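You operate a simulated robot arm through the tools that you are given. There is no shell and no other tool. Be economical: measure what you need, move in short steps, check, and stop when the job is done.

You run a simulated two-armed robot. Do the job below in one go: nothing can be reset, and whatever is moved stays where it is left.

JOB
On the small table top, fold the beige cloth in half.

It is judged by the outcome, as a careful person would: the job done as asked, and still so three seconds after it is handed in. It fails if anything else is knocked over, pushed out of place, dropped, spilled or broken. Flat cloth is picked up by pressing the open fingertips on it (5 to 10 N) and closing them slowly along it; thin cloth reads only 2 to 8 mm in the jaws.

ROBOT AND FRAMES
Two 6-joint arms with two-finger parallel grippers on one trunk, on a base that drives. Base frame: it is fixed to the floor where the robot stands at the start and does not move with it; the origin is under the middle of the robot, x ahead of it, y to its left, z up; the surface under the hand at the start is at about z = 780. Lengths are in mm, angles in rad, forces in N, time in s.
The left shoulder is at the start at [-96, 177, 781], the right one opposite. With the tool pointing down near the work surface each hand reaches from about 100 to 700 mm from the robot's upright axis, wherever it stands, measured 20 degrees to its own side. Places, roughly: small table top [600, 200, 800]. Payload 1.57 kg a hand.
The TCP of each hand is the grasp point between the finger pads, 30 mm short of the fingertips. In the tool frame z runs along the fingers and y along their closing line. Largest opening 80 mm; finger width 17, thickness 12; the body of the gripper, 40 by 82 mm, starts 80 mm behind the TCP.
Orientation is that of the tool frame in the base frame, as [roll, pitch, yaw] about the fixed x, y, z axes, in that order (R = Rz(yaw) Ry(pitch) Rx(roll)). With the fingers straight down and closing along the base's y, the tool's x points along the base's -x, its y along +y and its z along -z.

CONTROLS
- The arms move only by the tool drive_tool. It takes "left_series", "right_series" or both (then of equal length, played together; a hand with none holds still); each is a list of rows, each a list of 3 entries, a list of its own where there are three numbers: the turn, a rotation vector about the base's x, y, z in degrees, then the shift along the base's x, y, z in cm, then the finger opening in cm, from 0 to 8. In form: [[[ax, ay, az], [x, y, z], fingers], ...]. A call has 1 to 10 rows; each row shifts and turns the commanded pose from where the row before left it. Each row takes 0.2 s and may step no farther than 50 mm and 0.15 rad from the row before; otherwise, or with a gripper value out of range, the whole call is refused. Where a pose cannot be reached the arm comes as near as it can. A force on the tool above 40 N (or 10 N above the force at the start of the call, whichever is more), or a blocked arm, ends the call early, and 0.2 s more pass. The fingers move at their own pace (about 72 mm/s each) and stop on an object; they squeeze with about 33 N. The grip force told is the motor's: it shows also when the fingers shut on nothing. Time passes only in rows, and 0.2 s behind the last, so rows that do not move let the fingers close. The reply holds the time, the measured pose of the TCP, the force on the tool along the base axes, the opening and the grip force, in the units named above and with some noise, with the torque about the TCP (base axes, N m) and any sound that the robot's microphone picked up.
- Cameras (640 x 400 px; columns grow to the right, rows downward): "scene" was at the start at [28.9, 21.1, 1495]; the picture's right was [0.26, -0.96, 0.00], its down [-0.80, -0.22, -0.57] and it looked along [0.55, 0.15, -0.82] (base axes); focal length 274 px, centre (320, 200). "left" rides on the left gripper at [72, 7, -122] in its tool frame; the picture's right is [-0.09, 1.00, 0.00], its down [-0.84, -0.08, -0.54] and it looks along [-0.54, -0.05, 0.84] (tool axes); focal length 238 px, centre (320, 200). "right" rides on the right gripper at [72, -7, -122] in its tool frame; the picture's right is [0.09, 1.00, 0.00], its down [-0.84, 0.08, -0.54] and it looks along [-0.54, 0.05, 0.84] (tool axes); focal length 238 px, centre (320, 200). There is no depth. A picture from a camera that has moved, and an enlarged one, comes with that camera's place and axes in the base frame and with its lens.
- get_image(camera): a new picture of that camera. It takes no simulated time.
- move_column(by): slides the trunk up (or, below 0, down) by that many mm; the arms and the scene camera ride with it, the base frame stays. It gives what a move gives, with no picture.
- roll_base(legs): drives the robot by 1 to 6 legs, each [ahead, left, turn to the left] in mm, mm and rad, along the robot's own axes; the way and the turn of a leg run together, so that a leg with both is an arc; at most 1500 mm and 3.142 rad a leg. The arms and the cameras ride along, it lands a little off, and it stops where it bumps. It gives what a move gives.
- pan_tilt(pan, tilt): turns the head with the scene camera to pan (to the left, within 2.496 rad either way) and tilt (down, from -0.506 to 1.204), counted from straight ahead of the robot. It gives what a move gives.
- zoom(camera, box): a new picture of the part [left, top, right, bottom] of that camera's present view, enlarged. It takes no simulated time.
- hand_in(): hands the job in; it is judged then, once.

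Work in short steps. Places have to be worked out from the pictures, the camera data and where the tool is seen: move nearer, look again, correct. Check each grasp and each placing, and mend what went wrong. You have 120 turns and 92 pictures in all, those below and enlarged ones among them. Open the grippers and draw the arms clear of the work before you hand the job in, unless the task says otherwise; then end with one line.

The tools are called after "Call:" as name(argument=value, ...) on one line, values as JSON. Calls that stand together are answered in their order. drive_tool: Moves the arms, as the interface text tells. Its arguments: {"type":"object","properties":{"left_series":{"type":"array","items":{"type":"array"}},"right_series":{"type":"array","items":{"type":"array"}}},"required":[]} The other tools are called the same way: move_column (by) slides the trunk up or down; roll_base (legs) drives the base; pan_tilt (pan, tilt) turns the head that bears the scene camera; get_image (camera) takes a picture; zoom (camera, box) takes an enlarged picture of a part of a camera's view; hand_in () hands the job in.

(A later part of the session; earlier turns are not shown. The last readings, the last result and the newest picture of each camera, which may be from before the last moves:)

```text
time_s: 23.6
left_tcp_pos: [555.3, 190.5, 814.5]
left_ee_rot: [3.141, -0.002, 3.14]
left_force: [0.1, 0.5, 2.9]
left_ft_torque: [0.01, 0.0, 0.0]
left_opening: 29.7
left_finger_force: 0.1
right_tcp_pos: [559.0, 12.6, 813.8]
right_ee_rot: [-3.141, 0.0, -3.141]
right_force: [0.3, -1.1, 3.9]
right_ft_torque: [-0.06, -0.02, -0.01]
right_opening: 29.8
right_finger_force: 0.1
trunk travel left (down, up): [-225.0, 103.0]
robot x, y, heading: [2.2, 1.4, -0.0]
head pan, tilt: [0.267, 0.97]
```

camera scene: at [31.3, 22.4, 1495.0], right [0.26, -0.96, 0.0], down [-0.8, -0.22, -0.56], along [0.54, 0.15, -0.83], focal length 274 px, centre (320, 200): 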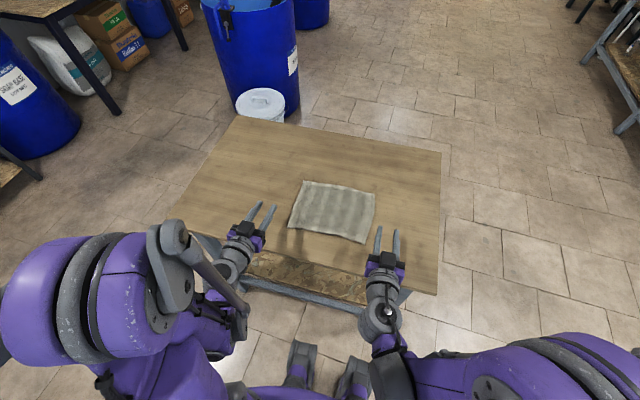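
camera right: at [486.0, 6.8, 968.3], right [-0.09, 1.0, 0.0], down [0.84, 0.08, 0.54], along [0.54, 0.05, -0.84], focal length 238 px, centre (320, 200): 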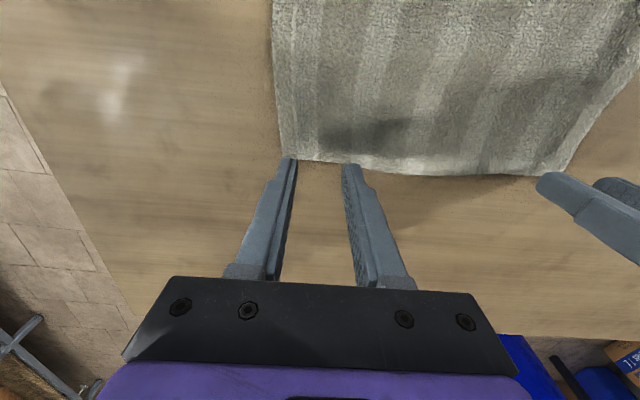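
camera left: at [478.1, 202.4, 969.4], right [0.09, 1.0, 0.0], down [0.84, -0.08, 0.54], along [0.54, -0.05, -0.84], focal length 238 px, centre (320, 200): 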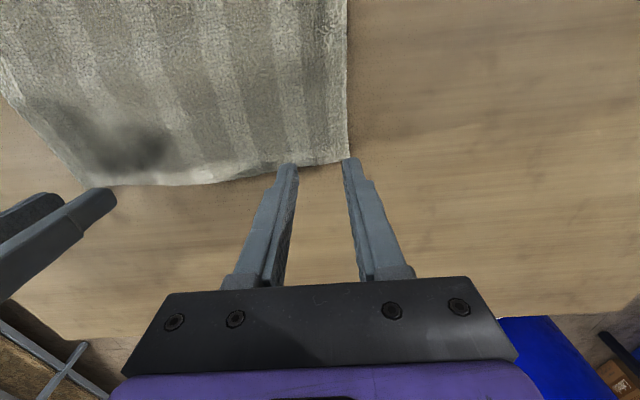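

Slightly more, and close slowly while easing the hands a little toward each other.

Call:
drive_tool(left_series=[[[0, 0, 0], [0, 0, -0.08], 3], [[0, 0, 0], [0, 0, -0.02], 2.6], [[0, 0, 0], [0, -0.04, 0], 2.2], [[0, 0, 0], [0, -0.04, 0], 1.8], [[0, 0, 0], [0, -0.04, 0], 1.4], [[0, 0, 0], [0, -0.04, 0], 1.0], [[0, 0, 0], [0, -0.04, 0], 0.6], [[0, 0, 0], [0, 0, 0], 0.2], [[0, 0, 0], [0, 0, 0], 0], [[0, 0, 0], [0, 0, 0], 0]], right_series=[[[0, 0, 0], [0, 0, -0.04], 3], [[0, 0, 0], [0, 0, -0.01], 2.6], [[0, 0, 0], [0, 0.04, 0], 2.2], [[0, 0, 0], [0, 0.04, 0], 1.8], [[0, 0, 0], [0, 0.04, 0], 1.4], [[0, 0, 0], [0, 0.04, 0], 1.0], [[0, 0, 0], [0, 0.04, 0], 0.6], [[0, 0, 0], [0, 0, 0], 0.2], [[0, 0, 0], [0, 0, 0], 0], [[0, 0, 0], [0, 0, 0], 0]])

Call:
zoom(camera="left", box=[200, 80, 440, 230])

Call:
zoom(camera="right", box=[200, 80, 440, 230])

```text
time_s: 25.8
left_tcp_pos: [555.0, 188.7, 813.4]
left_ee_rot: [-3.141, 0.0, -3.141]
left_force: [0.0, -17.2, 4.6]
left_ft_torque: [-0.55, 0.0, 0.11]
left_opening: 3.9
left_finger_force: 24.8
right_tcp_pos: [558.6, 16.3, 813.2]
right_ee_rot: [3.139, -0.001, -3.141]
right_force: [-0.9, 17.0, 5.4]
right_ft_torque: [0.53, 0.0, -0.07]
right_opening: 3.5
right_finger_force: 24.2
trunk travel left (down, up): [-225.0, 103.0]
robot x, y, heading: [-0.2, -3.2, 0.004]
head pan, tilt: [0.267, 0.97]
```

```text
2.67 times, centred on (320, 155) of left
camera zoom: at [482.0, 195.9, 935.7], right [0.09, 1.0, 0.0], down [0.84, -0.08, 0.54], along [0.54, -0.05, -0.84], focal length 636 px, centre (320, 320)
```

zoom: 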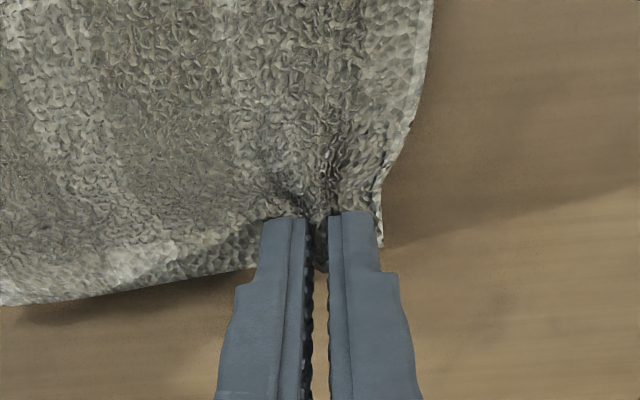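

```text
2.67 times, centred on (320, 155) of right
camera zoom: at [487.2, 8.7, 935.7], right [-0.09, 1.0, 0.0], down [0.84, 0.08, 0.54], along [0.54, 0.05, -0.84], focal length 636 px, centre (320, 320)
```

zoom: 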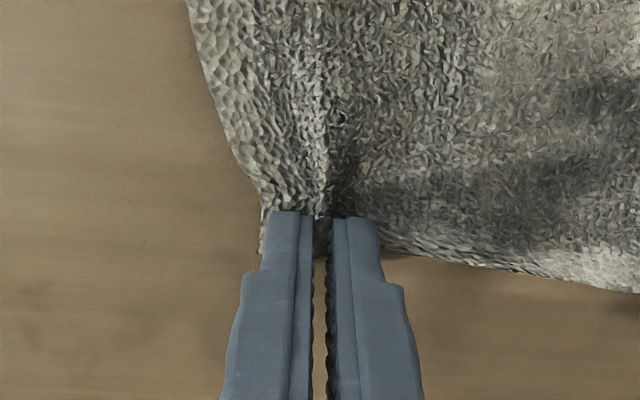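

Both far corners are gripped. I lift, relax the tension and swing back toward the robot with increasing forward tilt.

Call:
drive_tool(left_series=[[[0, -7.5, 0], [-0.6, -0.2, 1.3], 0], [[0, -7.5, 0], [-0.7, -0.2, 1.3], 0], [[0, -7.5, 0], [-1.06, 0, 1.0], 0], [[0, -7.5, 0], [-1.06, 0, 1.0], 0], [[0, -6, 0], [-1.35, 0, 0.7], 0], [[0, -6, 0], [-1.35, 0, 0.7], 0]], right_series=[[[0, -7.5, 0], [-0.6, 0.2, 1.3], 0], [[0, -7.5, 0], [-0.7, 0.2, 1.3], 0], [[0, -7.5, 0], [-1.06, 0, 1.0], 0], [[0, -7.5, 0], [-1.06, 0, 1.0], 0], [[0, -6, 0], [-1.35, 0, 0.7], 0], [[0, -6, 0], [-1.35, 0, 0.7], 0]])

Call:
get_image(camera="left")

Call:
zoom(camera="scene", box=[240, 140, 432, 260])

```text
time_s: 27.2
left_tcp_pos: [492.5, 185.0, 873.2]
left_ee_rot: [3.139, 0.735, 3.14]
left_force: [0.7, -5.1, 0.7]
left_ft_torque: [-0.09, 0.01, -0.07]
left_opening: 3.4
left_finger_force: 24.2
right_tcp_pos: [496.6, 18.2, 874.1]
right_ee_rot: [-3.141, 0.737, 3.141]
right_force: [-0.6, 5.2, -0.6]
right_ft_torque: [0.09, 0.0, 0.1]
right_opening: 3.2
right_finger_force: 24.3
trunk travel left (down, up): [-225.0, 103.0]
robot x, y, heading: [-0.3, -2.6, -0.001]
head pan, tilt: [0.267, 0.97]
```

```text
57 pictures are left
camera left: at [357.0, 191.9, 916.0], right [0.07, 1.0, 0.06], down [0.26, -0.08, 0.96], along [0.96, -0.05, -0.26], focal length 238 px, centre (320, 200)
```

left: 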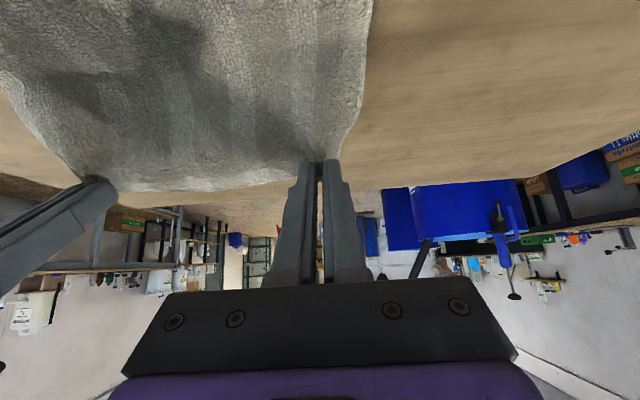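

```text
3.33 times, centred on (336, 200) of scene
camera zoom: at [27.4, 21.0, 1495.0], right [0.26, -0.96, 0.0], down [-0.79, -0.22, -0.57], along [0.55, 0.15, -0.82], focal length 912 px, centre (267, 200)
```

zoom: 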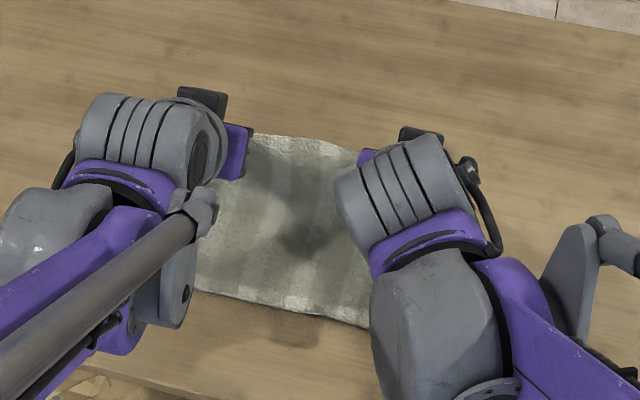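

The far edge lifts cleanly with the cloth hanging below. I continue over the top.

Call:
drive_tool(left_series=[[[0, -5, 0], [-1.5, 0, 0.25], 0], [[0, -5, 0], [-1.5, 0, 0.25], 0], [[0, -4, 0], [-1.5, 0, -0.15], 0], [[0, -4, 0], [-1.5, 0, -0.2], 0], [[0, -3, 0], [-1.4, 0, -0.6], 0], [[0, -3, 0], [-1.4, 0, -0.6], 0]], right_series=[[[0, -5, 0], [-1.5, 0, 0.25], 0], [[0, -5, 0], [-1.5, 0, 0.25], 0], [[0, -4, 0], [-1.5, 0, -0.15], 0], [[0, -4, 0], [-1.5, 0, -0.2], 0], [[0, -3, 0], [-1.4, 0, -0.6], 0], [[0, -3, 0], [-1.4, 0, -0.6], 0]])

Call:
get_image(camera="left")

Call:
zoom(camera="scene", box=[240, 140, 432, 260])

```text
time_s: 28.6
left_tcp_pos: [404.3, 183.6, 863.3]
left_ee_rot: [3.141, 1.153, 3.14]
left_force: [0.3, -6.0, -0.3]
left_ft_torque: [-0.07, 0.0, -0.11]
left_opening: 3.4
left_finger_force: 24.6
right_tcp_pos: [410.9, 17.9, 862.7]
right_ee_rot: [-3.14, 1.154, -3.141]
right_force: [-0.4, 4.7, 0.5]
right_ft_torque: [0.07, 0.0, 0.18]
right_opening: 3.3
right_finger_force: 24.3
trunk travel left (down, up): [-225.0, 103.0]
robot x, y, heading: [1.6, 1.5, 0.002]
head pan, tilt: [0.267, 0.97]
```

```text
55 pictures are left
camera left: at [264.5, 192.5, 846.5], right [0.04, 1.0, 0.08], down [-0.16, -0.08, 0.98], along [0.99, -0.05, 0.15], focal length 238 px, centre (320, 200)
```

left: 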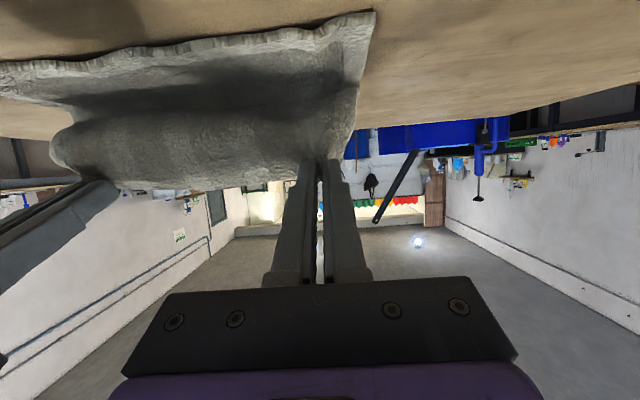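

```text
3.33 times, centred on (336, 200) of scene
camera zoom: at [29.0, 21.4, 1495.0], right [0.26, -0.96, 0.0], down [-0.8, -0.22, -0.57], along [0.55, 0.15, -0.82], focal length 912 px, centre (267, 200)
```

zoom: 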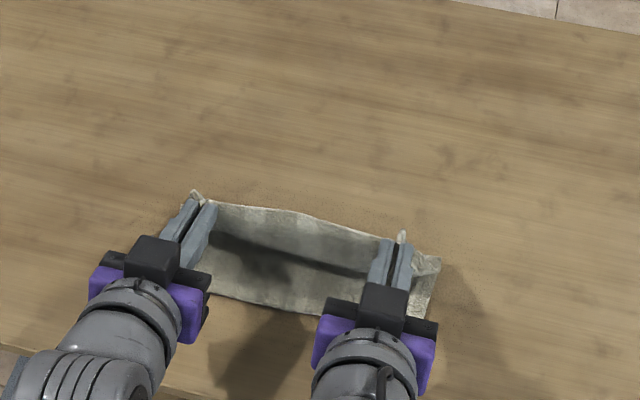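

The flap hangs in a bulge toward the robot, which is what I want. I tilt the fingers to horizontal in place, then come down nearer the near edge.

Call:
drive_tool(left_series=[[[0, -8, 0], [-0.8, 0, 0], 0], [[0, -8, 0], [-0.8, 0, -0.5], 0], [[0, -8, 0], [-0.8, 0, -0.5], 0], [[0, 0, 0], [-0.8, 0, -0.6], 0]], right_series=[[[0, -8, 0], [-0.8, 0, 0], 0], [[0, -8, 0], [-0.8, 0, -0.5], 0], [[0, -8, 0], [-0.8, 0, -0.5], 0], [[0, 0, 0], [-0.8, 0, -0.6], 0]])

Call:
get_image(camera="left")

Call:
zoom(camera="scene", box=[240, 160, 432, 280])

```text
time_s: 29.6
left_tcp_pos: [402.7, 189.4, 905.1]
left_ee_rot: [3.137, 1.488, -3.131]
left_force: [0.5, -1.0, 0.0]
left_ft_torque: [0.0, 0.03, -0.01]
left_opening: 3.6
left_finger_force: 24.4
left hand out of reach, approached as far as the arm can: row 2, 3, 4
right_tcp_pos: [404.9, 34.5, 892.2]
right_ee_rot: [0.488, 1.57, 0.484]
right_force: [0.1, 0.3, -0.3]
right_ft_torque: [-0.05, 0.0, -0.03]
right_opening: 3.1
right_finger_force: 24.1
right hand out of reach, approached as far as the arm can: row 2, 3, 4
trunk travel left (down, up): [-225.0, 103.0]
robot x, y, heading: [-2.2, -1.2, 0.002]
head pan, tilt: [0.267, 0.97]
```

```text
53 pictures are left
camera left: at [274.0, 194.4, 843.4], right [-0.01, 1.0, 0.09], down [-0.47, -0.09, 0.88], along [0.88, -0.03, 0.47], focal length 238 px, centre (320, 200)
```

left: 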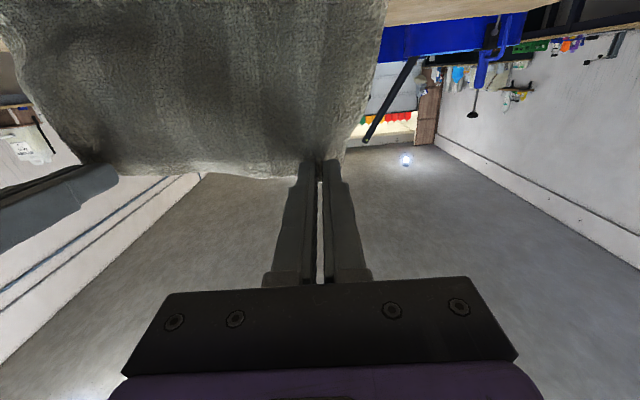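

```text
3.33 times, centred on (336, 220) of scene
camera zoom: at [28.2, 21.0, 1495.1], right [0.26, -0.96, 0.0], down [-0.8, -0.22, -0.57], along [0.55, 0.15, -0.82], focal length 912 px, centre (267, 133)
```

zoom: 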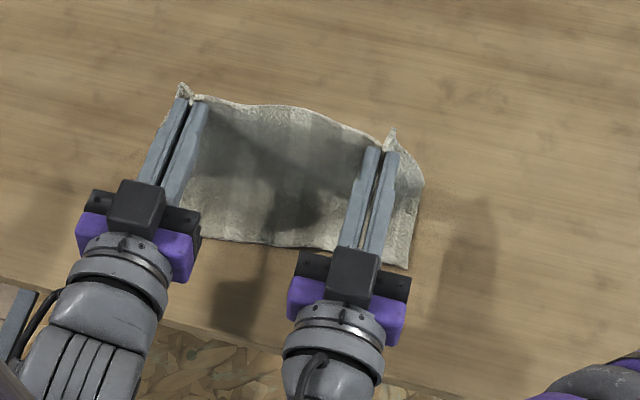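

At 90° the pose is out of reach and the hands rose. I come back to about 75°, which was reachable.

Call:
drive_tool(left_series=[[[0, 7, 0], [0.5, 0, 0.5], 0], [[0, 8, 0], [0.5, 0, 0], 0], [[0, 0, 0], [0, 0, 0], 0]], right_series=[[[0, 7, 0], [0.5, 0, 0.5], 0], [[0, 8, 0], [0.5, 0, 0], 0], [[0, 0, 0], [0, 0, 0], 0]])

Call:
get_image(camera="left")

Call:
zoom(camera="scene", box=[240, 160, 432, 280])

```text
time_s: 30.4
left_tcp_pos: [411.5, 191.6, 907.3]
left_ee_rot: [3.128, 1.225, -3.141]
left_force: [0.3, 0.5, 0.7]
left_ft_torque: [0.02, 0.01, -0.01]
left_opening: 3.3
left_finger_force: 24.6
left hand out of reach, approached as far as the arm can: row 1
right_tcp_pos: [415.4, 34.7, 896.3]
right_ee_rot: [-3.141, 1.307, -3.141]
right_force: [-0.5, -0.3, 0.0]
right_ft_torque: [-0.04, 0.01, 0.0]
right_opening: 3.4
right_finger_force: 24.3
trunk travel left (down, up): [-225.0, 103.0]
robot x, y, heading: [-2.3, 3.6, 0.002]
head pan, tilt: [0.267, 0.97]
```

```text
51 pictures are left
camera left: at [271.8, 196.6, 881.3], right [0.01, 1.0, 0.09], down [-0.22, -0.09, 0.97], along [0.97, -0.04, 0.22], focal length 238 px, centre (320, 200)
```

left: 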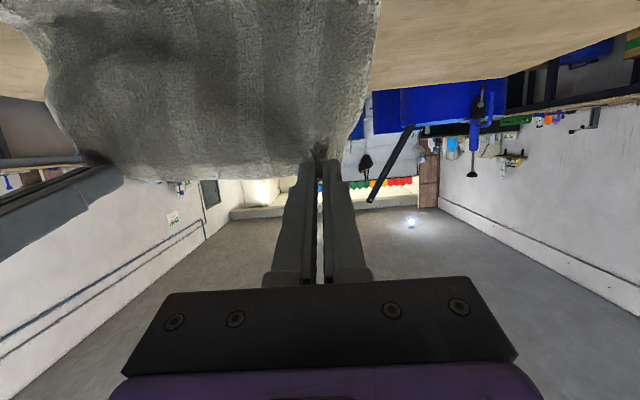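

```text
3.33 times, centred on (336, 220) of scene
camera zoom: at [29.7, 21.4, 1495.0], right [0.26, -0.96, 0.0], down [-0.8, -0.22, -0.57], along [0.55, 0.15, -0.82], focal length 912 px, centre (267, 133)
```

zoom: 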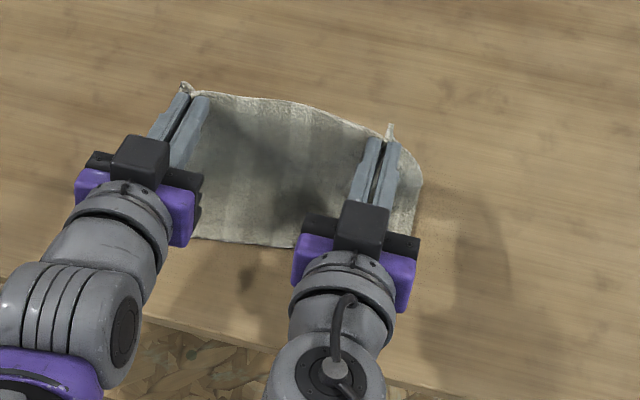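

The near edge stayed in place (x≈387). The arms are cramped close to the robot, so I lower for slack, restore the sideways spacing and then back the base away a little.

Call:
drive_tool(left_series=[[[0, 0, 0], [0.7, -0.2, -1], 0], [[0, 0, 0], [0.7, -0.2, -1], 0], [[0, 0, 0], [0.7, -0.2, -1], 0]], right_series=[[[0, 0, 0], [0.7, -0.4, -0.5], 0], [[0, 0, 0], [0.7, -0.5, -0.7], 0], [[0, 0, 0], [0.7, -0.5, -0.8], 0]])

Call:
roll_base(legs=[[-40, 0, 0]])

Call:
get_image(camera="scene")

```text
time_s: 31.2
left_tcp_pos: [433.2, 186.1, 876.8]
left_ee_rot: [3.123, 1.225, -3.141]
left_force: [1.1, -3.1, -0.3]
left_ft_torque: [-0.04, -0.01, -0.06]
left_opening: 3.3
left_finger_force: 24.4
right_tcp_pos: [436.6, 21.3, 875.6]
right_ee_rot: [-3.139, 1.31, -3.14]
right_force: [-0.9, 4.0, -0.9]
right_ft_torque: [0.04, -0.02, 0.1]
right_opening: 3.2
right_finger_force: 24.3
trunk travel left (down, up): [-225.0, 103.0]
robot x, y, heading: [1.5, -0.9, -0.0]
head pan, tilt: [0.267, 0.97]
```

```text
time_s: 32.1
left_tcp_pos: [392.3, 187.0, 878.1]
left_ee_rot: [3.126, 1.227, -3.139]
left_force: [-0.2, -4.5, 0.2]
left_ft_torque: [-0.07, 0.02, -0.13]
left_opening: 3.6
left_finger_force: 24.0
right_tcp_pos: [395.5, 20.5, 876.4]
right_ee_rot: [3.141, 1.308, -3.141]
right_force: [0.7, 4.5, 0.4]
right_ft_torque: [0.06, -0.02, 0.13]
right_opening: 3.0
right_finger_force: 24.2
trunk travel left (down, up): [-225.0, 103.0]
robot x, y, heading: [-39.9, -1.5, -0.001]
head pan, tilt: [0.267, 0.97]
```

```text
49 pictures are left
camera scene: at [-11.9, 21.2, 1495.1], right [0.26, -0.96, 0.0], down [-0.8, -0.22, -0.57], along [0.55, 0.15, -0.82], focal length 274 px, centre (320, 200)
```

scene: 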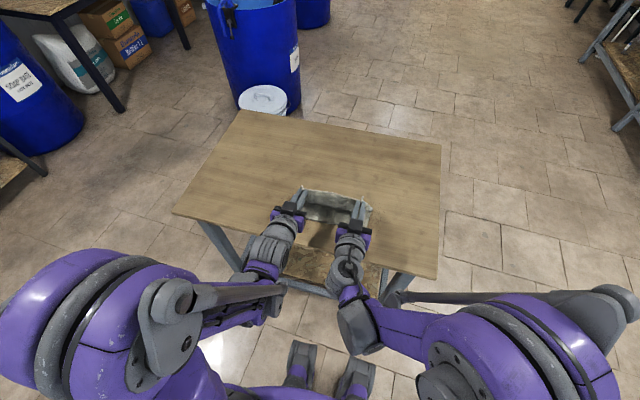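

Backing off works accurately. I give the arms more room: reach forward 45, base back 45, twice.

Call:
drive_tool(left_series=[[[0, 0, 0], [1.5, 0, 0], 0], [[0, 0, 0], [1.5, 0, 0], 0], [[0, 0, 0], [1.5, 0, 0], 0]], right_series=[[[0, 0, 0], [1.5, 0, 0], 0], [[0, 0, 0], [1.5, 0, 0], 0], [[0, 0, 0], [1.5, 0, 0], 0]])

Call:
roll_base(legs=[[-45, 0, 0]])

Call:
drive_tool(left_series=[[[0, 0, 0], [1.5, 0, 0], 0], [[0, 0, 0], [1.5, 0, 0], 0], [[0, 0, 0], [1.5, 0, 0], 0]], right_series=[[[0, 0, 0], [1.5, 0, 0], 0], [[0, 0, 0], [1.5, 0, 0], 0], [[0, 0, 0], [1.5, 0, 0], 0]])

Call:
roll_base(legs=[[-45, 0, 0]])

Call:
get_image(camera="left")

Call:
zoom(camera="scene", box=[240, 130, 432, 250])

```text
time_s: 32.9
left_tcp_pos: [438.6, 185.5, 877.2]
left_ee_rot: [3.126, 1.226, -3.141]
left_force: [0.4, -4.1, -0.5]
left_ft_torque: [-0.1, -0.01, -0.12]
left_opening: 3.4
left_finger_force: 24.6
right_tcp_pos: [442.5, 21.5, 874.1]
right_ee_rot: [3.139, 1.308, 3.141]
right_force: [-0.3, 4.4, 1.1]
right_ft_torque: [0.03, -0.01, 0.13]
right_opening: 3.3
right_finger_force: 24.3
trunk travel left (down, up): [-225.0, 103.0]
robot x, y, heading: [-35.2, -1.6, 0.001]
head pan, tilt: [0.267, 0.97]
```

```text
time_s: 33.8
left_tcp_pos: [392.2, 185.3, 878.3]
left_ee_rot: [3.125, 1.229, -3.138]
left_force: [-0.3, -4.9, 0.6]
left_ft_torque: [-0.07, 0.01, -0.12]
left_opening: 3.5
left_finger_force: 24.8
right_tcp_pos: [396.9, 21.5, 874.7]
right_ee_rot: [3.141, 1.311, 3.141]
right_force: [0.1, 3.3, 0.1]
right_ft_torque: [-0.01, 0.01, 0.14]
right_opening: 3.1
right_finger_force: 24.4
trunk travel left (down, up): [-225.0, 103.0]
robot x, y, heading: [-84.1, -1.1, 0.002]
head pan, tilt: [0.267, 0.97]
```

```text
time_s: 34.6
left_tcp_pos: [438.6, 186.0, 877.4]
left_ee_rot: [3.123, 1.225, 3.141]
left_force: [0.9, -3.2, 0.2]
left_ft_torque: [-0.06, 0.03, -0.09]
left_opening: 3.3
left_finger_force: 24.6
right_tcp_pos: [441.6, 21.1, 872.8]
right_ee_rot: [-3.141, 1.311, -3.14]
right_force: [-0.4, 4.5, -0.3]
right_ft_torque: [0.01, -0.03, 0.12]
right_opening: 3.1
right_finger_force: 24.7
trunk travel left (down, up): [-225.0, 103.0]
robot x, y, heading: [-86.1, 2.7, -0.0]
head pan, tilt: [0.267, 0.97]
```

```text
time_s: 35.5
left_tcp_pos: [393.4, 185.4, 877.4]
left_ee_rot: [3.127, 1.227, -3.139]
left_force: [1.1, -4.1, 0.5]
left_ft_torque: [-0.08, 0.03, -0.12]
left_opening: 3.6
left_finger_force: 24.8
right_tcp_pos: [397.5, 20.1, 874.6]
right_ee_rot: [3.141, 1.311, -3.141]
right_force: [-0.6, 5.7, 0.5]
right_ft_torque: [0.02, 0.0, 0.11]
right_opening: 3.3
right_finger_force: 24.2
trunk travel left (down, up): [-225.0, 103.0]
robot x, y, heading: [-127.5, -0.1, -0.003]
head pan, tilt: [0.267, 0.97]
```

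```text
48 pictures are left
camera left: at [252.8, 190.4, 851.9], right [0.01, 1.0, 0.09], down [-0.23, -0.09, 0.97], along [0.97, -0.03, 0.22], focal length 238 px, centre (320, 200)
```

left: 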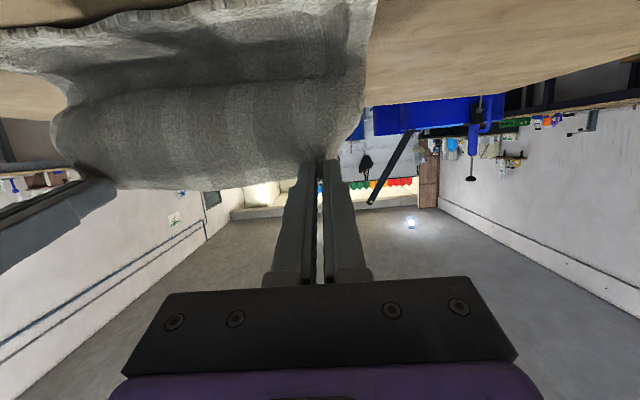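

```text
3.33 times, centred on (336, 190) of scene
camera zoom: at [-101.0, 21.2, 1495.1], right [0.26, -0.96, 0.0], down [-0.8, -0.22, -0.57], along [0.55, 0.15, -0.82], focal length 912 px, centre (267, 233)
```

zoom: 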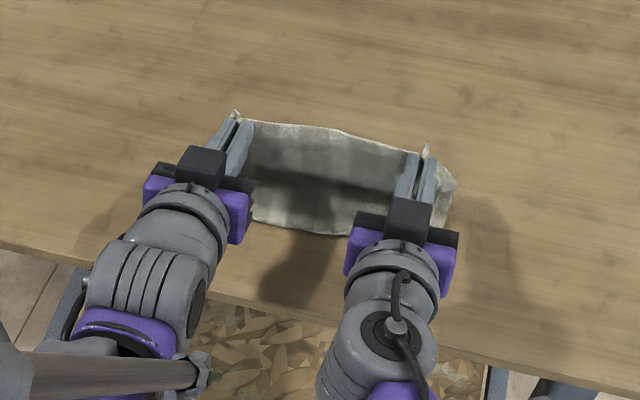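

The bottom layer's near edge is still at x≈385 and the arms have room. I tilt to about 88° and lower halfway.

Call:
drive_tool(left_series=[[[0, -6, 0], [0, 0, -0.5], 0], [[0, -6, 0], [0, 0, -1], 0], [[0, -6, 0], [0, 0, -1.5], 0], [[0, 0, 0], [0, 0, -1], 0]], right_series=[[[0, -4.5, 0], [0, 0, -0.5], 0], [[0, -4.5, 0], [0, 0, -1], 0], [[0, -4.5, 0], [0, 0, -1.4], 0], [[0, 0, 0], [0, 0, -1], 0]])

Call:
get_image(camera="left")

Call:
zoom(camera="scene", box=[240, 130, 432, 250])

```text
time_s: 36.5
left_tcp_pos: [393.9, 185.8, 837.9]
left_ee_rot: [3.141, 1.54, -3.125]
left_force: [-0.1, -3.6, 0.1]
left_ft_torque: [0.0, 0.01, -0.12]
left_opening: 3.6
left_finger_force: 24.8
right_tcp_pos: [398.4, 20.6, 835.6]
right_ee_rot: [-3.137, 1.547, -3.139]
right_force: [-0.1, 5.3, -0.6]
right_ft_torque: [0.01, 0.01, 0.13]
right_opening: 3.1
right_finger_force: 24.1
trunk travel left (down, up): [-225.0, 103.0]
robot x, y, heading: [-129.9, 0.5, 0.004]
head pan, tilt: [0.267, 0.97]
```

```text
46 pictures are left
camera left: at [268.5, 190.7, 769.6], right [-0.01, 1.0, 0.09], down [-0.52, -0.09, 0.85], along [0.86, -0.03, 0.51], focal length 238 px, centre (320, 200)
```

left: 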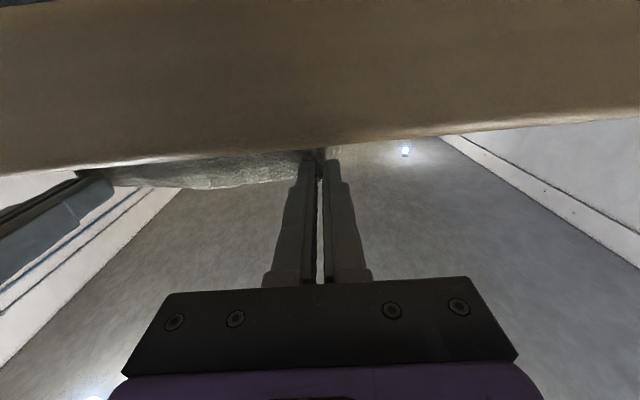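

```text
3.33 times, centred on (336, 190) of scene
camera zoom: at [-100.0, 21.1, 1495.1], right [0.26, -0.96, 0.0], down [-0.8, -0.22, -0.57], along [0.55, 0.15, -0.82], focal length 912 px, centre (267, 233)
```

zoom: 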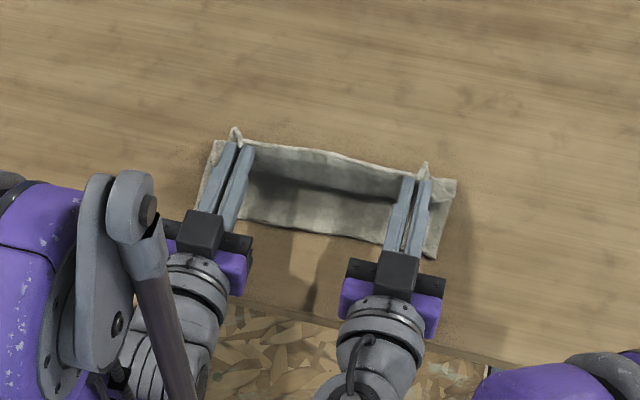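

The hands are near horizontal with bodies past the table edge. I move a bit toward the robot and lower to about 25 mm above the table.

Call:
drive_tool(left_series=[[[0, 0, 0], [-0.8, 0, -0.9], 0], [[0, 0, 0], [-0.8, 0, -0.9], 0], [[0, 0, 0], [-0.8, 0, -0.8], 0], [[0, 0, 0], [0, 0, 0], 0]], right_series=[[[0, 0, 0], [-0.8, 0, -0.9], 0], [[0, 0, 0], [-0.8, 0, -0.8], 0], [[0, 0, 0], [-0.8, 0, -0.7], 0], [[0, 0, 0], [0, 0, 0], 0]])

Call:
zoom(camera="scene", box=[272, 150, 400, 230])

```text
time_s: 37.5
left_tcp_pos: [391.8, 185.9, 833.8]
left_ee_rot: [3.141, 1.539, -3.124]
left_force: [-0.8, -6.9, 0.1]
left_ft_torque: [-0.03, 0.03, -0.22]
left_opening: 3.7
left_finger_force: 24.5
left hand out of reach, approached as far as the arm can: row 1, 2, 3
right_tcp_pos: [373.1, 19.8, 811.8]
right_ee_rot: [-3.141, 1.546, -3.14]
right_force: [1.0, 6.6, 0.6]
right_ft_torque: [0.01, -0.04, 0.17]
right_opening: 3.3
right_finger_force: 24.5
trunk travel left (down, up): [-225.0, 103.0]
robot x, y, heading: [-131.1, 0.7, -0.003]
head pan, tilt: [0.267, 0.97]
```

```text
5.00 times, centred on (336, 190) of scene
camera zoom: at [-99.7, 21.1, 1495.0], right [0.26, -0.96, 0.0], down [-0.8, -0.22, -0.57], along [0.55, 0.15, -0.82], focal length 1369 px, centre (240, 250)
```

zoom: 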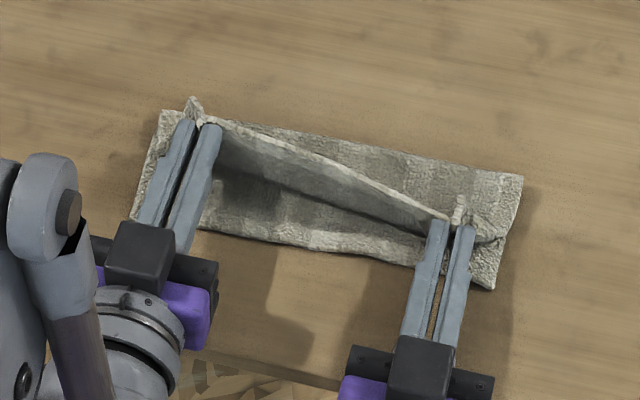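

The left arm hit its limit while the right went down. I bring the right hand back level and lower the trunk and base instead, so both move together.

Call:
drive_tool(right_series=[[[0, 0, 0], [0.8, 0, 0.8], 0], [[0, 0, 0], [0.8, 0, 0.7], 0], [[0, 0, 0], [0.8, 0, 0.7], 0]])

Call:
roll_base(legs=[[-20, 0, 0]])

Call:
move_column(by=-24)

Call:
zoom(camera="scene", box=[272, 150, 400, 230])

Call:
get_image(camera="right")

```text
time_s: 38.3
left_tcp_pos: [392.3, 185.5, 832.8]
left_ee_rot: [3.138, 1.539, -3.126]
left_force: [-0.3, -5.7, -0.3]
left_ft_torque: [-0.04, -0.01, -0.11]
left_opening: 3.3
left_finger_force: 24.8
right_tcp_pos: [397.8, 19.9, 834.5]
right_ee_rot: [3.141, 1.545, -3.14]
right_force: [-0.6, 5.0, -1.4]
right_ft_torque: [-0.03, 0.01, 0.14]
right_opening: 2.9
right_finger_force: 23.9
trunk travel left (down, up): [-225.0, 103.0]
robot x, y, heading: [-127.7, -0.1, -0.003]
head pan, tilt: [0.267, 0.97]
```

```text
time_s: 39.1
left_tcp_pos: [372.0, 186.3, 833.4]
left_ee_rot: [-3.141, 1.54, -3.122]
left_force: [0.6, -5.8, 0.2]
left_ft_torque: [-0.04, 0.03, -0.14]
left_opening: 3.5
left_finger_force: 24.1
right_tcp_pos: [378.5, 19.7, 833.9]
right_ee_rot: [-3.132, 1.546, -3.132]
right_force: [-0.1, 5.0, 0.2]
right_ft_torque: [-0.03, 0.01, 0.14]
right_opening: 3.0
right_finger_force: 25.0
trunk travel left (down, up): [-225.0, 103.0]
robot x, y, heading: [-149.2, 2.6, 0.002]
head pan, tilt: [0.267, 0.97]
```

```text
time_s: 39.8
left_tcp_pos: [372.1, 185.5, 809.3]
left_ee_rot: [-3.141, 1.539, -3.122]
left_force: [-0.7, -4.0, 0.6]
left_ft_torque: [-0.04, 0.01, -0.14]
left_opening: 3.2
left_finger_force: 23.9
right_tcp_pos: [378.1, 20.9, 809.1]
right_ee_rot: [-3.122, 1.545, -3.122]
right_force: [0.2, 4.1, 0.5]
right_ft_torque: [-0.04, 0.0, 0.09]
right_opening: 3.0
right_finger_force: 24.5
trunk travel left (down, up): [-201.0, 127.0]
robot x, y, heading: [-152.7, 0.1, -0.002]
head pan, tilt: [0.267, 0.97]
```

```text
5.00 times, centred on (336, 190) of scene
camera zoom: at [-117.7, 21.1, 1471.8], right [0.26, -0.96, 0.0], down [-0.8, -0.22, -0.57], along [0.55, 0.15, -0.82], focal length 1369 px, centre (240, 250)
```

zoom: 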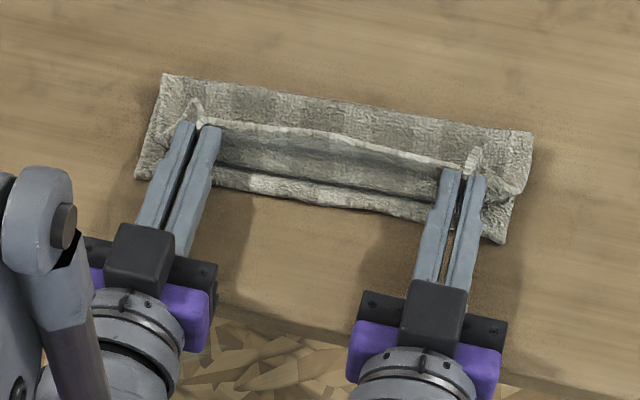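

```text
42 pictures are left
camera right: at [255.1, 13.6, 740.9], right [0.0, 1.0, -0.09], down [-0.52, 0.08, 0.85], along [0.85, 0.05, 0.52], focal length 238 px, centre (320, 200)
```

right: 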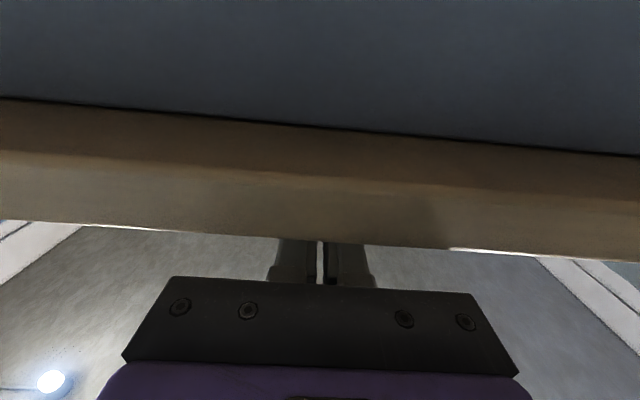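

Now it's a proper fold: the held far edge stands just inside the near edge, with the fold at x≈460, slightly short of the true middle (≈473). I nudge the hands 13 mm forward so that the fold rolls toward the middle.

Call:
roll_base(legs=[[13, 0, 0]])

Call:
zoom(camera="scene", box=[272, 150, 400, 230])

```text
time_s: 40.5
left_tcp_pos: [385.1, 185.6, 808.5]
left_ee_rot: [-3.141, 1.539, -3.125]
left_force: [0.0, -5.4, -0.3]
left_ft_torque: [-0.03, 0.03, -0.15]
left_opening: 3.2
left_finger_force: 24.8
right_tcp_pos: [390.5, 20.1, 808.4]
right_ee_rot: [-3.134, 1.544, -3.136]
right_force: [0.6, 5.0, -0.4]
right_ft_torque: [0.0, -0.04, 0.12]
right_opening: 3.2
right_finger_force: 24.6
trunk travel left (down, up): [-201.0, 127.0]
robot x, y, heading: [-137.8, 3.0, -0.002]
head pan, tilt: [0.267, 0.97]
```

```text
5.00 times, centred on (336, 190) of scene
camera zoom: at [-105.2, 21.1, 1471.8], right [0.26, -0.96, 0.0], down [-0.8, -0.22, -0.57], along [0.55, 0.15, -0.82], focal length 1369 px, centre (240, 250)
```

zoom: 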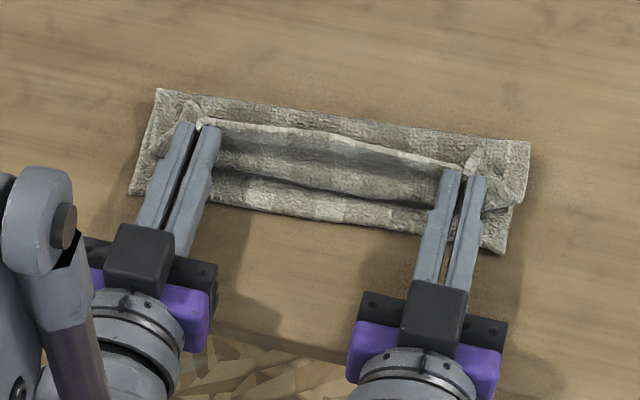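

The fold moved only slightly, so I release here, withdraw straight back and see how it lies.

Call:
drive_tool(left_series=[[[0, 0, 0], [0, 0, 0], 1.2], [[0, 0, 0], [0, 0, 0], 2.4], [[0, 0, 0], [0, 0, 0], 2.4]], right_series=[[[0, 0, 0], [0, 0, 0], 1.2], [[0, 0, 0], [0, 0, 0], 2.4], [[0, 0, 0], [0, 0, 0], 2.4]])

Call:
roll_base(legs=[[-80, 0, 0]])

Call:
zoom(camera="scene", box=[256, 110, 416, 210])

```text
time_s: 41.3
left_tcp_pos: [385.1, 185.9, 808.0]
left_ee_rot: [-3.14, 1.541, -3.122]
left_force: [0.0, 0.7, 0.1]
left_ft_torque: [0.0, -0.01, 0.02]
left_opening: 24.2
left_finger_force: 0.0
right_tcp_pos: [390.6, 20.9, 808.6]
right_ee_rot: [-3.132, 1.544, -3.133]
right_force: [0.5, 0.2, -0.3]
right_ft_torque: [-0.02, -0.05, 0.0]
right_opening: 23.8
right_finger_force: 0.0
trunk travel left (down, up): [-201.0, 127.0]
robot x, y, heading: [-133.3, 0.5, 0.001]
head pan, tilt: [0.267, 0.97]
```

```text
time_s: 42.4
left_tcp_pos: [304.6, 184.4, 809.6]
left_ee_rot: [-3.14, 1.542, -3.123]
left_force: [0.4, 1.2, 0.2]
left_ft_torque: [-0.05, 0.0, -0.04]
left_opening: 24.1
left_finger_force: 0.0
right_tcp_pos: [309.6, 20.4, 810.8]
right_ee_rot: [-3.132, 1.545, -3.13]
right_force: [-0.4, -0.3, -0.6]
right_ft_torque: [0.01, 0.0, -0.01]
right_opening: 23.7
right_finger_force: 0.1
trunk travel left (down, up): [-201.0, 127.0]
robot x, y, heading: [-218.3, 2.3, 0.001]
head pan, tilt: [0.267, 0.97]
```

```text
4.00 times, centred on (336, 160) of scene
camera zoom: at [-186.7, 21.1, 1471.8], right [0.26, -0.96, 0.0], down [-0.8, -0.22, -0.57], along [0.55, 0.15, -0.82], focal length 1095 px, centre (256, 360)
```

zoom: 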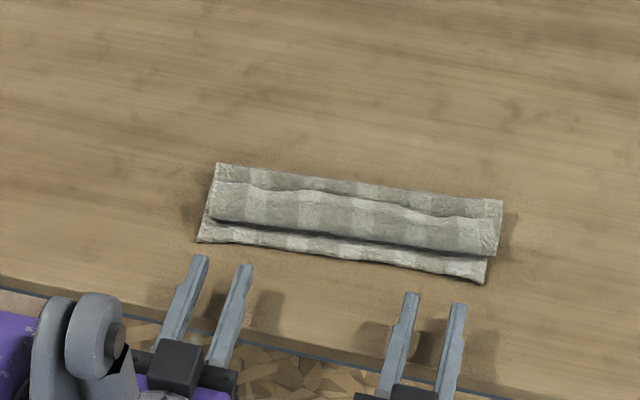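

The flap folded over, but its last ~36 mm curls back on top because I let go too far from the near edge. I'll regrip that edge and finish the arc on a truer circle. First both hands go up and back to vertical.

Call:
drive_tool(left_series=[[[0, 0, 0], [0, 0, 4], 3], [[0, 0, 0], [0, 0, 4], 3], [[0, 0, 0], [0, 0, 4], 3], [[0, 8, 0], [1, 0, 1], 3], [[0, 8, 0], [1, 0, 0], 3], [[0, 8, 0], [1, 0, 0], 3], [[0, 8, 0], [1, 0, 0], 3], [[0, 8, 0], [1, 0, 0], 3], [[0, 8, 0], [1, 0, 0], 3]], right_series=[[[0, 0, 0], [0, 0, 4], 3], [[0, 0, 0], [0, 0, 4], 3], [[0, 0, 0], [0, 0, 4], 3], [[0, 8, 0], [1, 0, 1], 3], [[0, 8, 0], [1, 0, 0], 3], [[0, 8, 0], [1, 0, 0], 3], [[0, 8, 0], [1, 0, 0], 3], [[0, 8, 0], [1, 0, 0], 3], [[0, 8, 0], [1, 0, 0], 3]])

Call:
drive_tool(left_series=[[[0, 8, 0], [1, 0, 0], 3], [[0, 8, 0], [1, 0, 0], 3], [[0, 8, 0], [1, 0, 0], 3], [[0, 8, 0], [1, 0, 0], 3], [[0, 8, 0], [0, 0, 0], 3]], right_series=[[[0, 8, 0], [1, 0, 0], 3], [[0, 8, 0], [1, 0, 0], 3], [[0, 8, 0], [1, 0, 0], 3], [[0, 8, 0], [1, 0, 0], 3], [[0, 8, 0], [0, 0, 0], 3]])

Call:
zoom(camera="scene", box=[256, 110, 416, 210])

```text
time_s: 44.4
left_tcp_pos: [366.8, 185.0, 938.3]
left_ee_rot: [3.126, 0.699, 3.141]
left_force: [-0.1, 0.2, -0.2]
left_ft_torque: [0.0, 0.0, -0.01]
left_opening: 30.1
left_finger_force: 0.1
right_tcp_pos: [371.8, 19.8, 939.5]
right_ee_rot: [-3.14, 0.703, -3.139]
right_force: [-0.5, 0.0, -0.3]
right_ft_torque: [-0.02, 0.02, -0.01]
right_opening: 30.1
right_finger_force: 0.0
trunk travel left (down, up): [-201.0, 127.0]
robot x, y, heading: [-217.4, -3.3, -0.002]
head pan, tilt: [0.267, 0.97]
```

```text
time_s: 45.6
left_tcp_pos: [404.7, 184.7, 939.1]
left_ee_rot: [3.123, 0.001, -3.141]
left_force: [0.5, -0.3, -0.3]
left_ft_torque: [-0.05, 0.01, -0.02]
left_opening: 30.0
left_finger_force: 0.1
right_tcp_pos: [385.0, 12.9, 926.7]
right_ee_rot: [3.141, 0.005, -3.14]
right_force: [0.8, 0.0, -0.2]
right_ft_torque: [0.03, -0.02, 0.01]
right_opening: 30.2
right_finger_force: 0.1
right hand out of reach, approached as far as the arm can: row 5
trunk travel left (down, up): [-201.0, 127.0]
robot x, y, heading: [-216.2, -3.0, 0.005]
head pan, tilt: [0.267, 0.97]
```

```text
4.00 times, centred on (336, 160) of scene
camera zoom: at [-186.4, 20.7, 1471.9], right [0.26, -0.96, 0.0], down [-0.8, -0.22, -0.57], along [0.55, 0.15, -0.82], focal length 1095 px, centre (256, 360)
```

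zoom: 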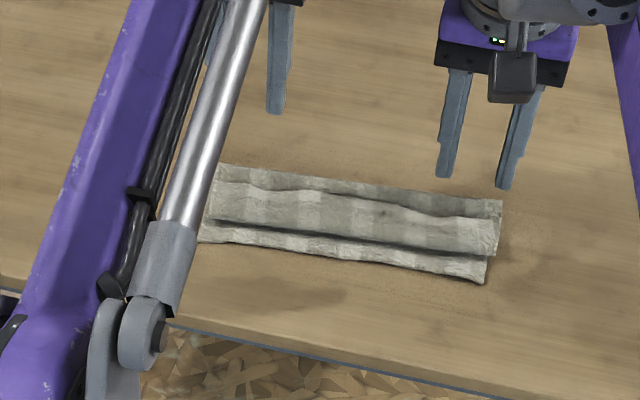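

The right arm is near its far limit, so I drive the base forward 80 mm and bring the hands behind the flap's top edge for a close look.

Call:
roll_base(legs=[[80, 0, 0]])

Call:
drive_tool(left_series=[[[0, 0, 0], [-3, 0, -3], 3], [[0, 0, 0], [-3, 0, -3], 3], [[0, 0, 0], [0, 0, 0], 3]], right_series=[[[0, 0, 0], [-2, 0, -3], 3], [[0, 0, 0], [-1.6, 0, -2], 3], [[0, 0, 0], [0, 0, 0], 3]])

Call:
get_image(camera="left")

Call:
get_image(camera="right")

```text
time_s: 46.6
left_tcp_pos: [483.7, 184.7, 939.2]
left_ee_rot: [3.124, 0.002, -3.141]
left_force: [0.4, 0.5, 0.2]
left_ft_torque: [0.0, 0.0, 0.0]
left_opening: 30.1
left_finger_force: 0.2
right_tcp_pos: [466.1, 13.4, 927.4]
right_ee_rot: [-3.141, 0.009, -3.141]
right_force: [-0.9, -0.7, -0.9]
right_ft_torque: [0.03, 0.04, 0.01]
right_opening: 30.4
right_finger_force: 0.1
trunk travel left (down, up): [-201.0, 127.0]
robot x, y, heading: [-141.0, -0.4, -0.003]
head pan, tilt: [0.267, 0.97]
```

```text
time_s: 47.5
left_tcp_pos: [423.3, 185.0, 878.7]
left_ee_rot: [3.124, 0.004, -3.141]
left_force: [1.4, 0.0, -1.0]
left_ft_torque: [-0.01, 0.03, 0.0]
left_opening: 29.7
left_finger_force: 0.1
right_tcp_pos: [429.5, 14.0, 875.7]
right_ee_rot: [3.141, 0.008, -3.141]
right_force: [-0.4, -0.4, 0.3]
right_ft_torque: [0.02, -0.02, -0.01]
right_opening: 30.1
right_finger_force: 0.0
trunk travel left (down, up): [-201.0, 127.0]
robot x, y, heading: [-135.0, 1.1, 0.002]
head pan, tilt: [0.267, 0.97]
```

```text
38 pictures are left
camera left: at [350.0, 190.3, 1001.0], right [0.09, 1.0, 0.02], down [0.83, -0.09, 0.54], along [0.54, -0.04, -0.84], focal length 238 px, centre (320, 200)
```

left: 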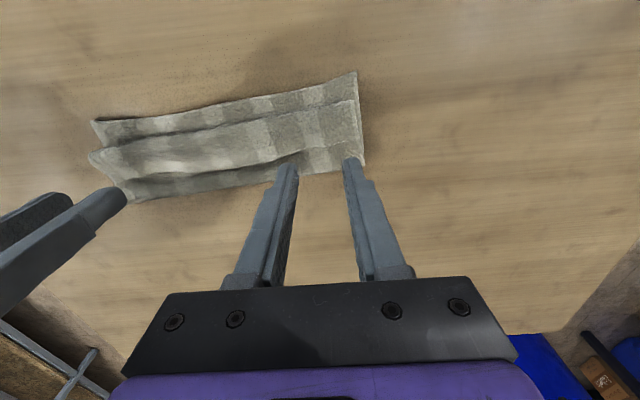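

```text
37 pictures are left
camera right: at [356.6, 6.5, 998.5], right [-0.09, 1.0, 0.0], down [0.83, 0.08, 0.55], along [0.55, 0.05, -0.84], focal length 238 px, centre (320, 200)
```

right: 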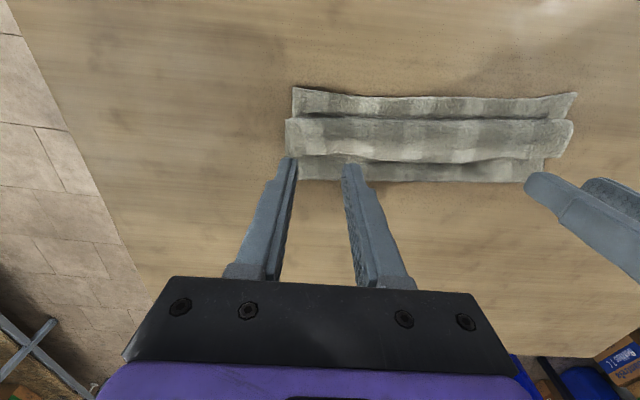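

I enlarge the wrist views to see exactly where the curled edge lies.

Call:
zoom(camera="left", box=[230, 55, 390, 195])

Call:
zoom(camera="right", box=[260, 70, 420, 200])

```text
2.86 times, centred on (310, 125) of left
camera zoom: at [350.0, 190.3, 1001.0], right [0.09, 1.0, 0.02], down [0.83, -0.09, 0.54], along [0.54, -0.04, -0.84], focal length 681 px, centre (349, 414)
```

zoom: 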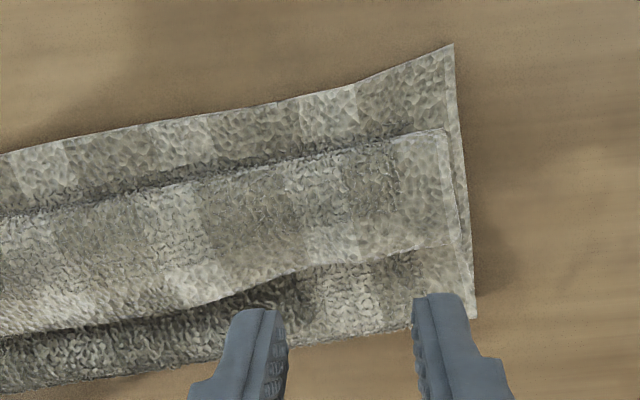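

```text
3.08 times, centred on (340, 135) of right
camera zoom: at [356.6, 6.5, 998.5], right [-0.09, 1.0, 0.0], down [0.83, 0.08, 0.55], along [0.55, 0.05, -0.84], focal length 733 px, centre (258, 400)
```

zoom: 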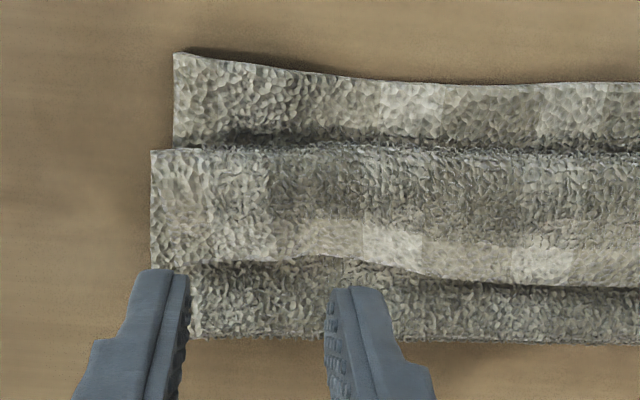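

The curled strip is about 32 mm long, with its free edge at x≈425 (left) to 440 (right), and it stands off the layer below in the middle part. I'll pinch that lifted edge lightly at y≈160 and y≈52.

Call:
drive_tool(left_series=[[[0, 0, 0], [-0.2, -2.5, -2], 3], [[0, 0, 0], [0, 0, -2], 3], [[0, 0, 0], [0, 0, 0], 3]], right_series=[[[0, 0, 0], [0.1, 3.8, -2], 3], [[0, 0, 0], [0, 0, -1.8], 3], [[0, 0, 0], [0, 0, 0], 3]])

Call:
zoom(camera="left", box=[200, 80, 440, 230])

Call:
zoom(camera="right", box=[200, 80, 440, 230])

```text
time_s: 48.2
left_tcp_pos: [420.7, 160.6, 838.6]
left_ee_rot: [3.124, 0.004, 3.142]
left_force: [-1.0, 0.2, 0.4]
left_ft_torque: [-0.01, 0.01, 0.0]
left_opening: 30.1
left_finger_force: 0.0
right_tcp_pos: [429.9, 51.5, 839.8]
right_ee_rot: [3.141, 0.007, 3.141]
right_force: [-0.2, 0.4, -0.3]
right_ft_torque: [0.02, 0.01, -0.01]
right_opening: 30.3
right_finger_force: 0.1
trunk travel left (down, up): [-201.0, 127.0]
robot x, y, heading: [-136.9, -1.2, 0.0]
head pan, tilt: [0.267, 0.97]
```

```text
2.67 times, centred on (320, 155) of left
camera zoom: at [348.2, 165.4, 960.9], right [0.09, 1.0, 0.02], down [0.83, -0.09, 0.54], along [0.54, -0.04, -0.84], focal length 636 px, centre (320, 320)
```

zoom: 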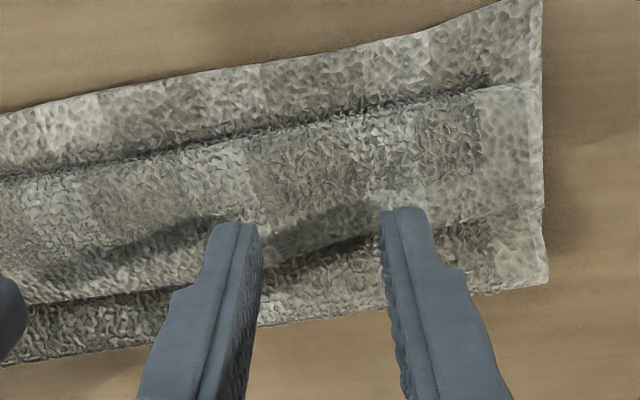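

```text
2.67 times, centred on (320, 155) of right
camera zoom: at [357.6, 45.1, 960.8], right [-0.09, 1.0, 0.0], down [0.83, 0.08, 0.55], along [0.55, 0.05, -0.84], focal length 636 px, centre (320, 320)
```

zoom: 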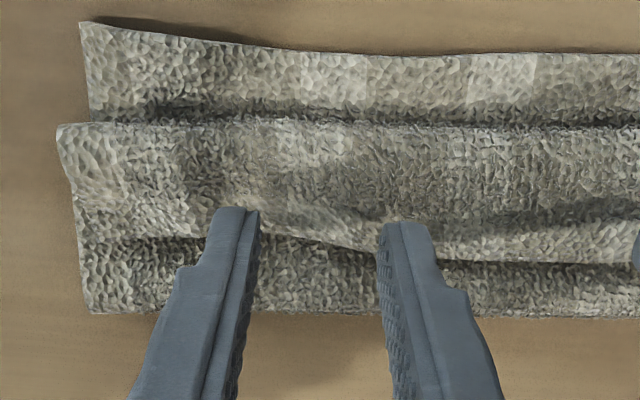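

The fingertips straddle the strip edge as wanted. I lower in small steps until light contact.

Call:
drive_tool(left_series=[[[0, 0, 0], [0, 0, -0.4], 3], [[0, 0, 0], [0, 0, -0.4], 3], [[0, 0, 0], [0, 0, -0.3], 3], [[0, 0, 0], [0, 0, 0], 3]], right_series=[[[0, 0, 0], [0, 0, -0.4], 3], [[0, 0, 0], [0, 0, -0.4], 3], [[0, 0, 0], [0, 0, -0.4], 3], [[0, 0, 0], [0, 0, 0], 3]])

```text
time_s: 49.2
left_tcp_pos: [421.1, 160.2, 828.3]
left_ee_rot: [3.125, 0.003, 3.141]
left_force: [-0.8, -0.3, -0.2]
left_ft_torque: [0.0, -0.02, -0.01]
left_opening: 30.3
left_finger_force: 0.0
right_tcp_pos: [431.0, 52.4, 826.0]
right_ee_rot: [-3.14, 0.01, 3.141]
right_force: [-0.3, 0.0, 0.7]
right_ft_torque: [-0.01, -0.05, 0.0]
right_opening: 30.1
right_finger_force: 0.1
trunk travel left (down, up): [-201.0, 127.0]
robot x, y, heading: [-137.9, 1.1, 0.0]
head pan, tilt: [0.267, 0.97]
```

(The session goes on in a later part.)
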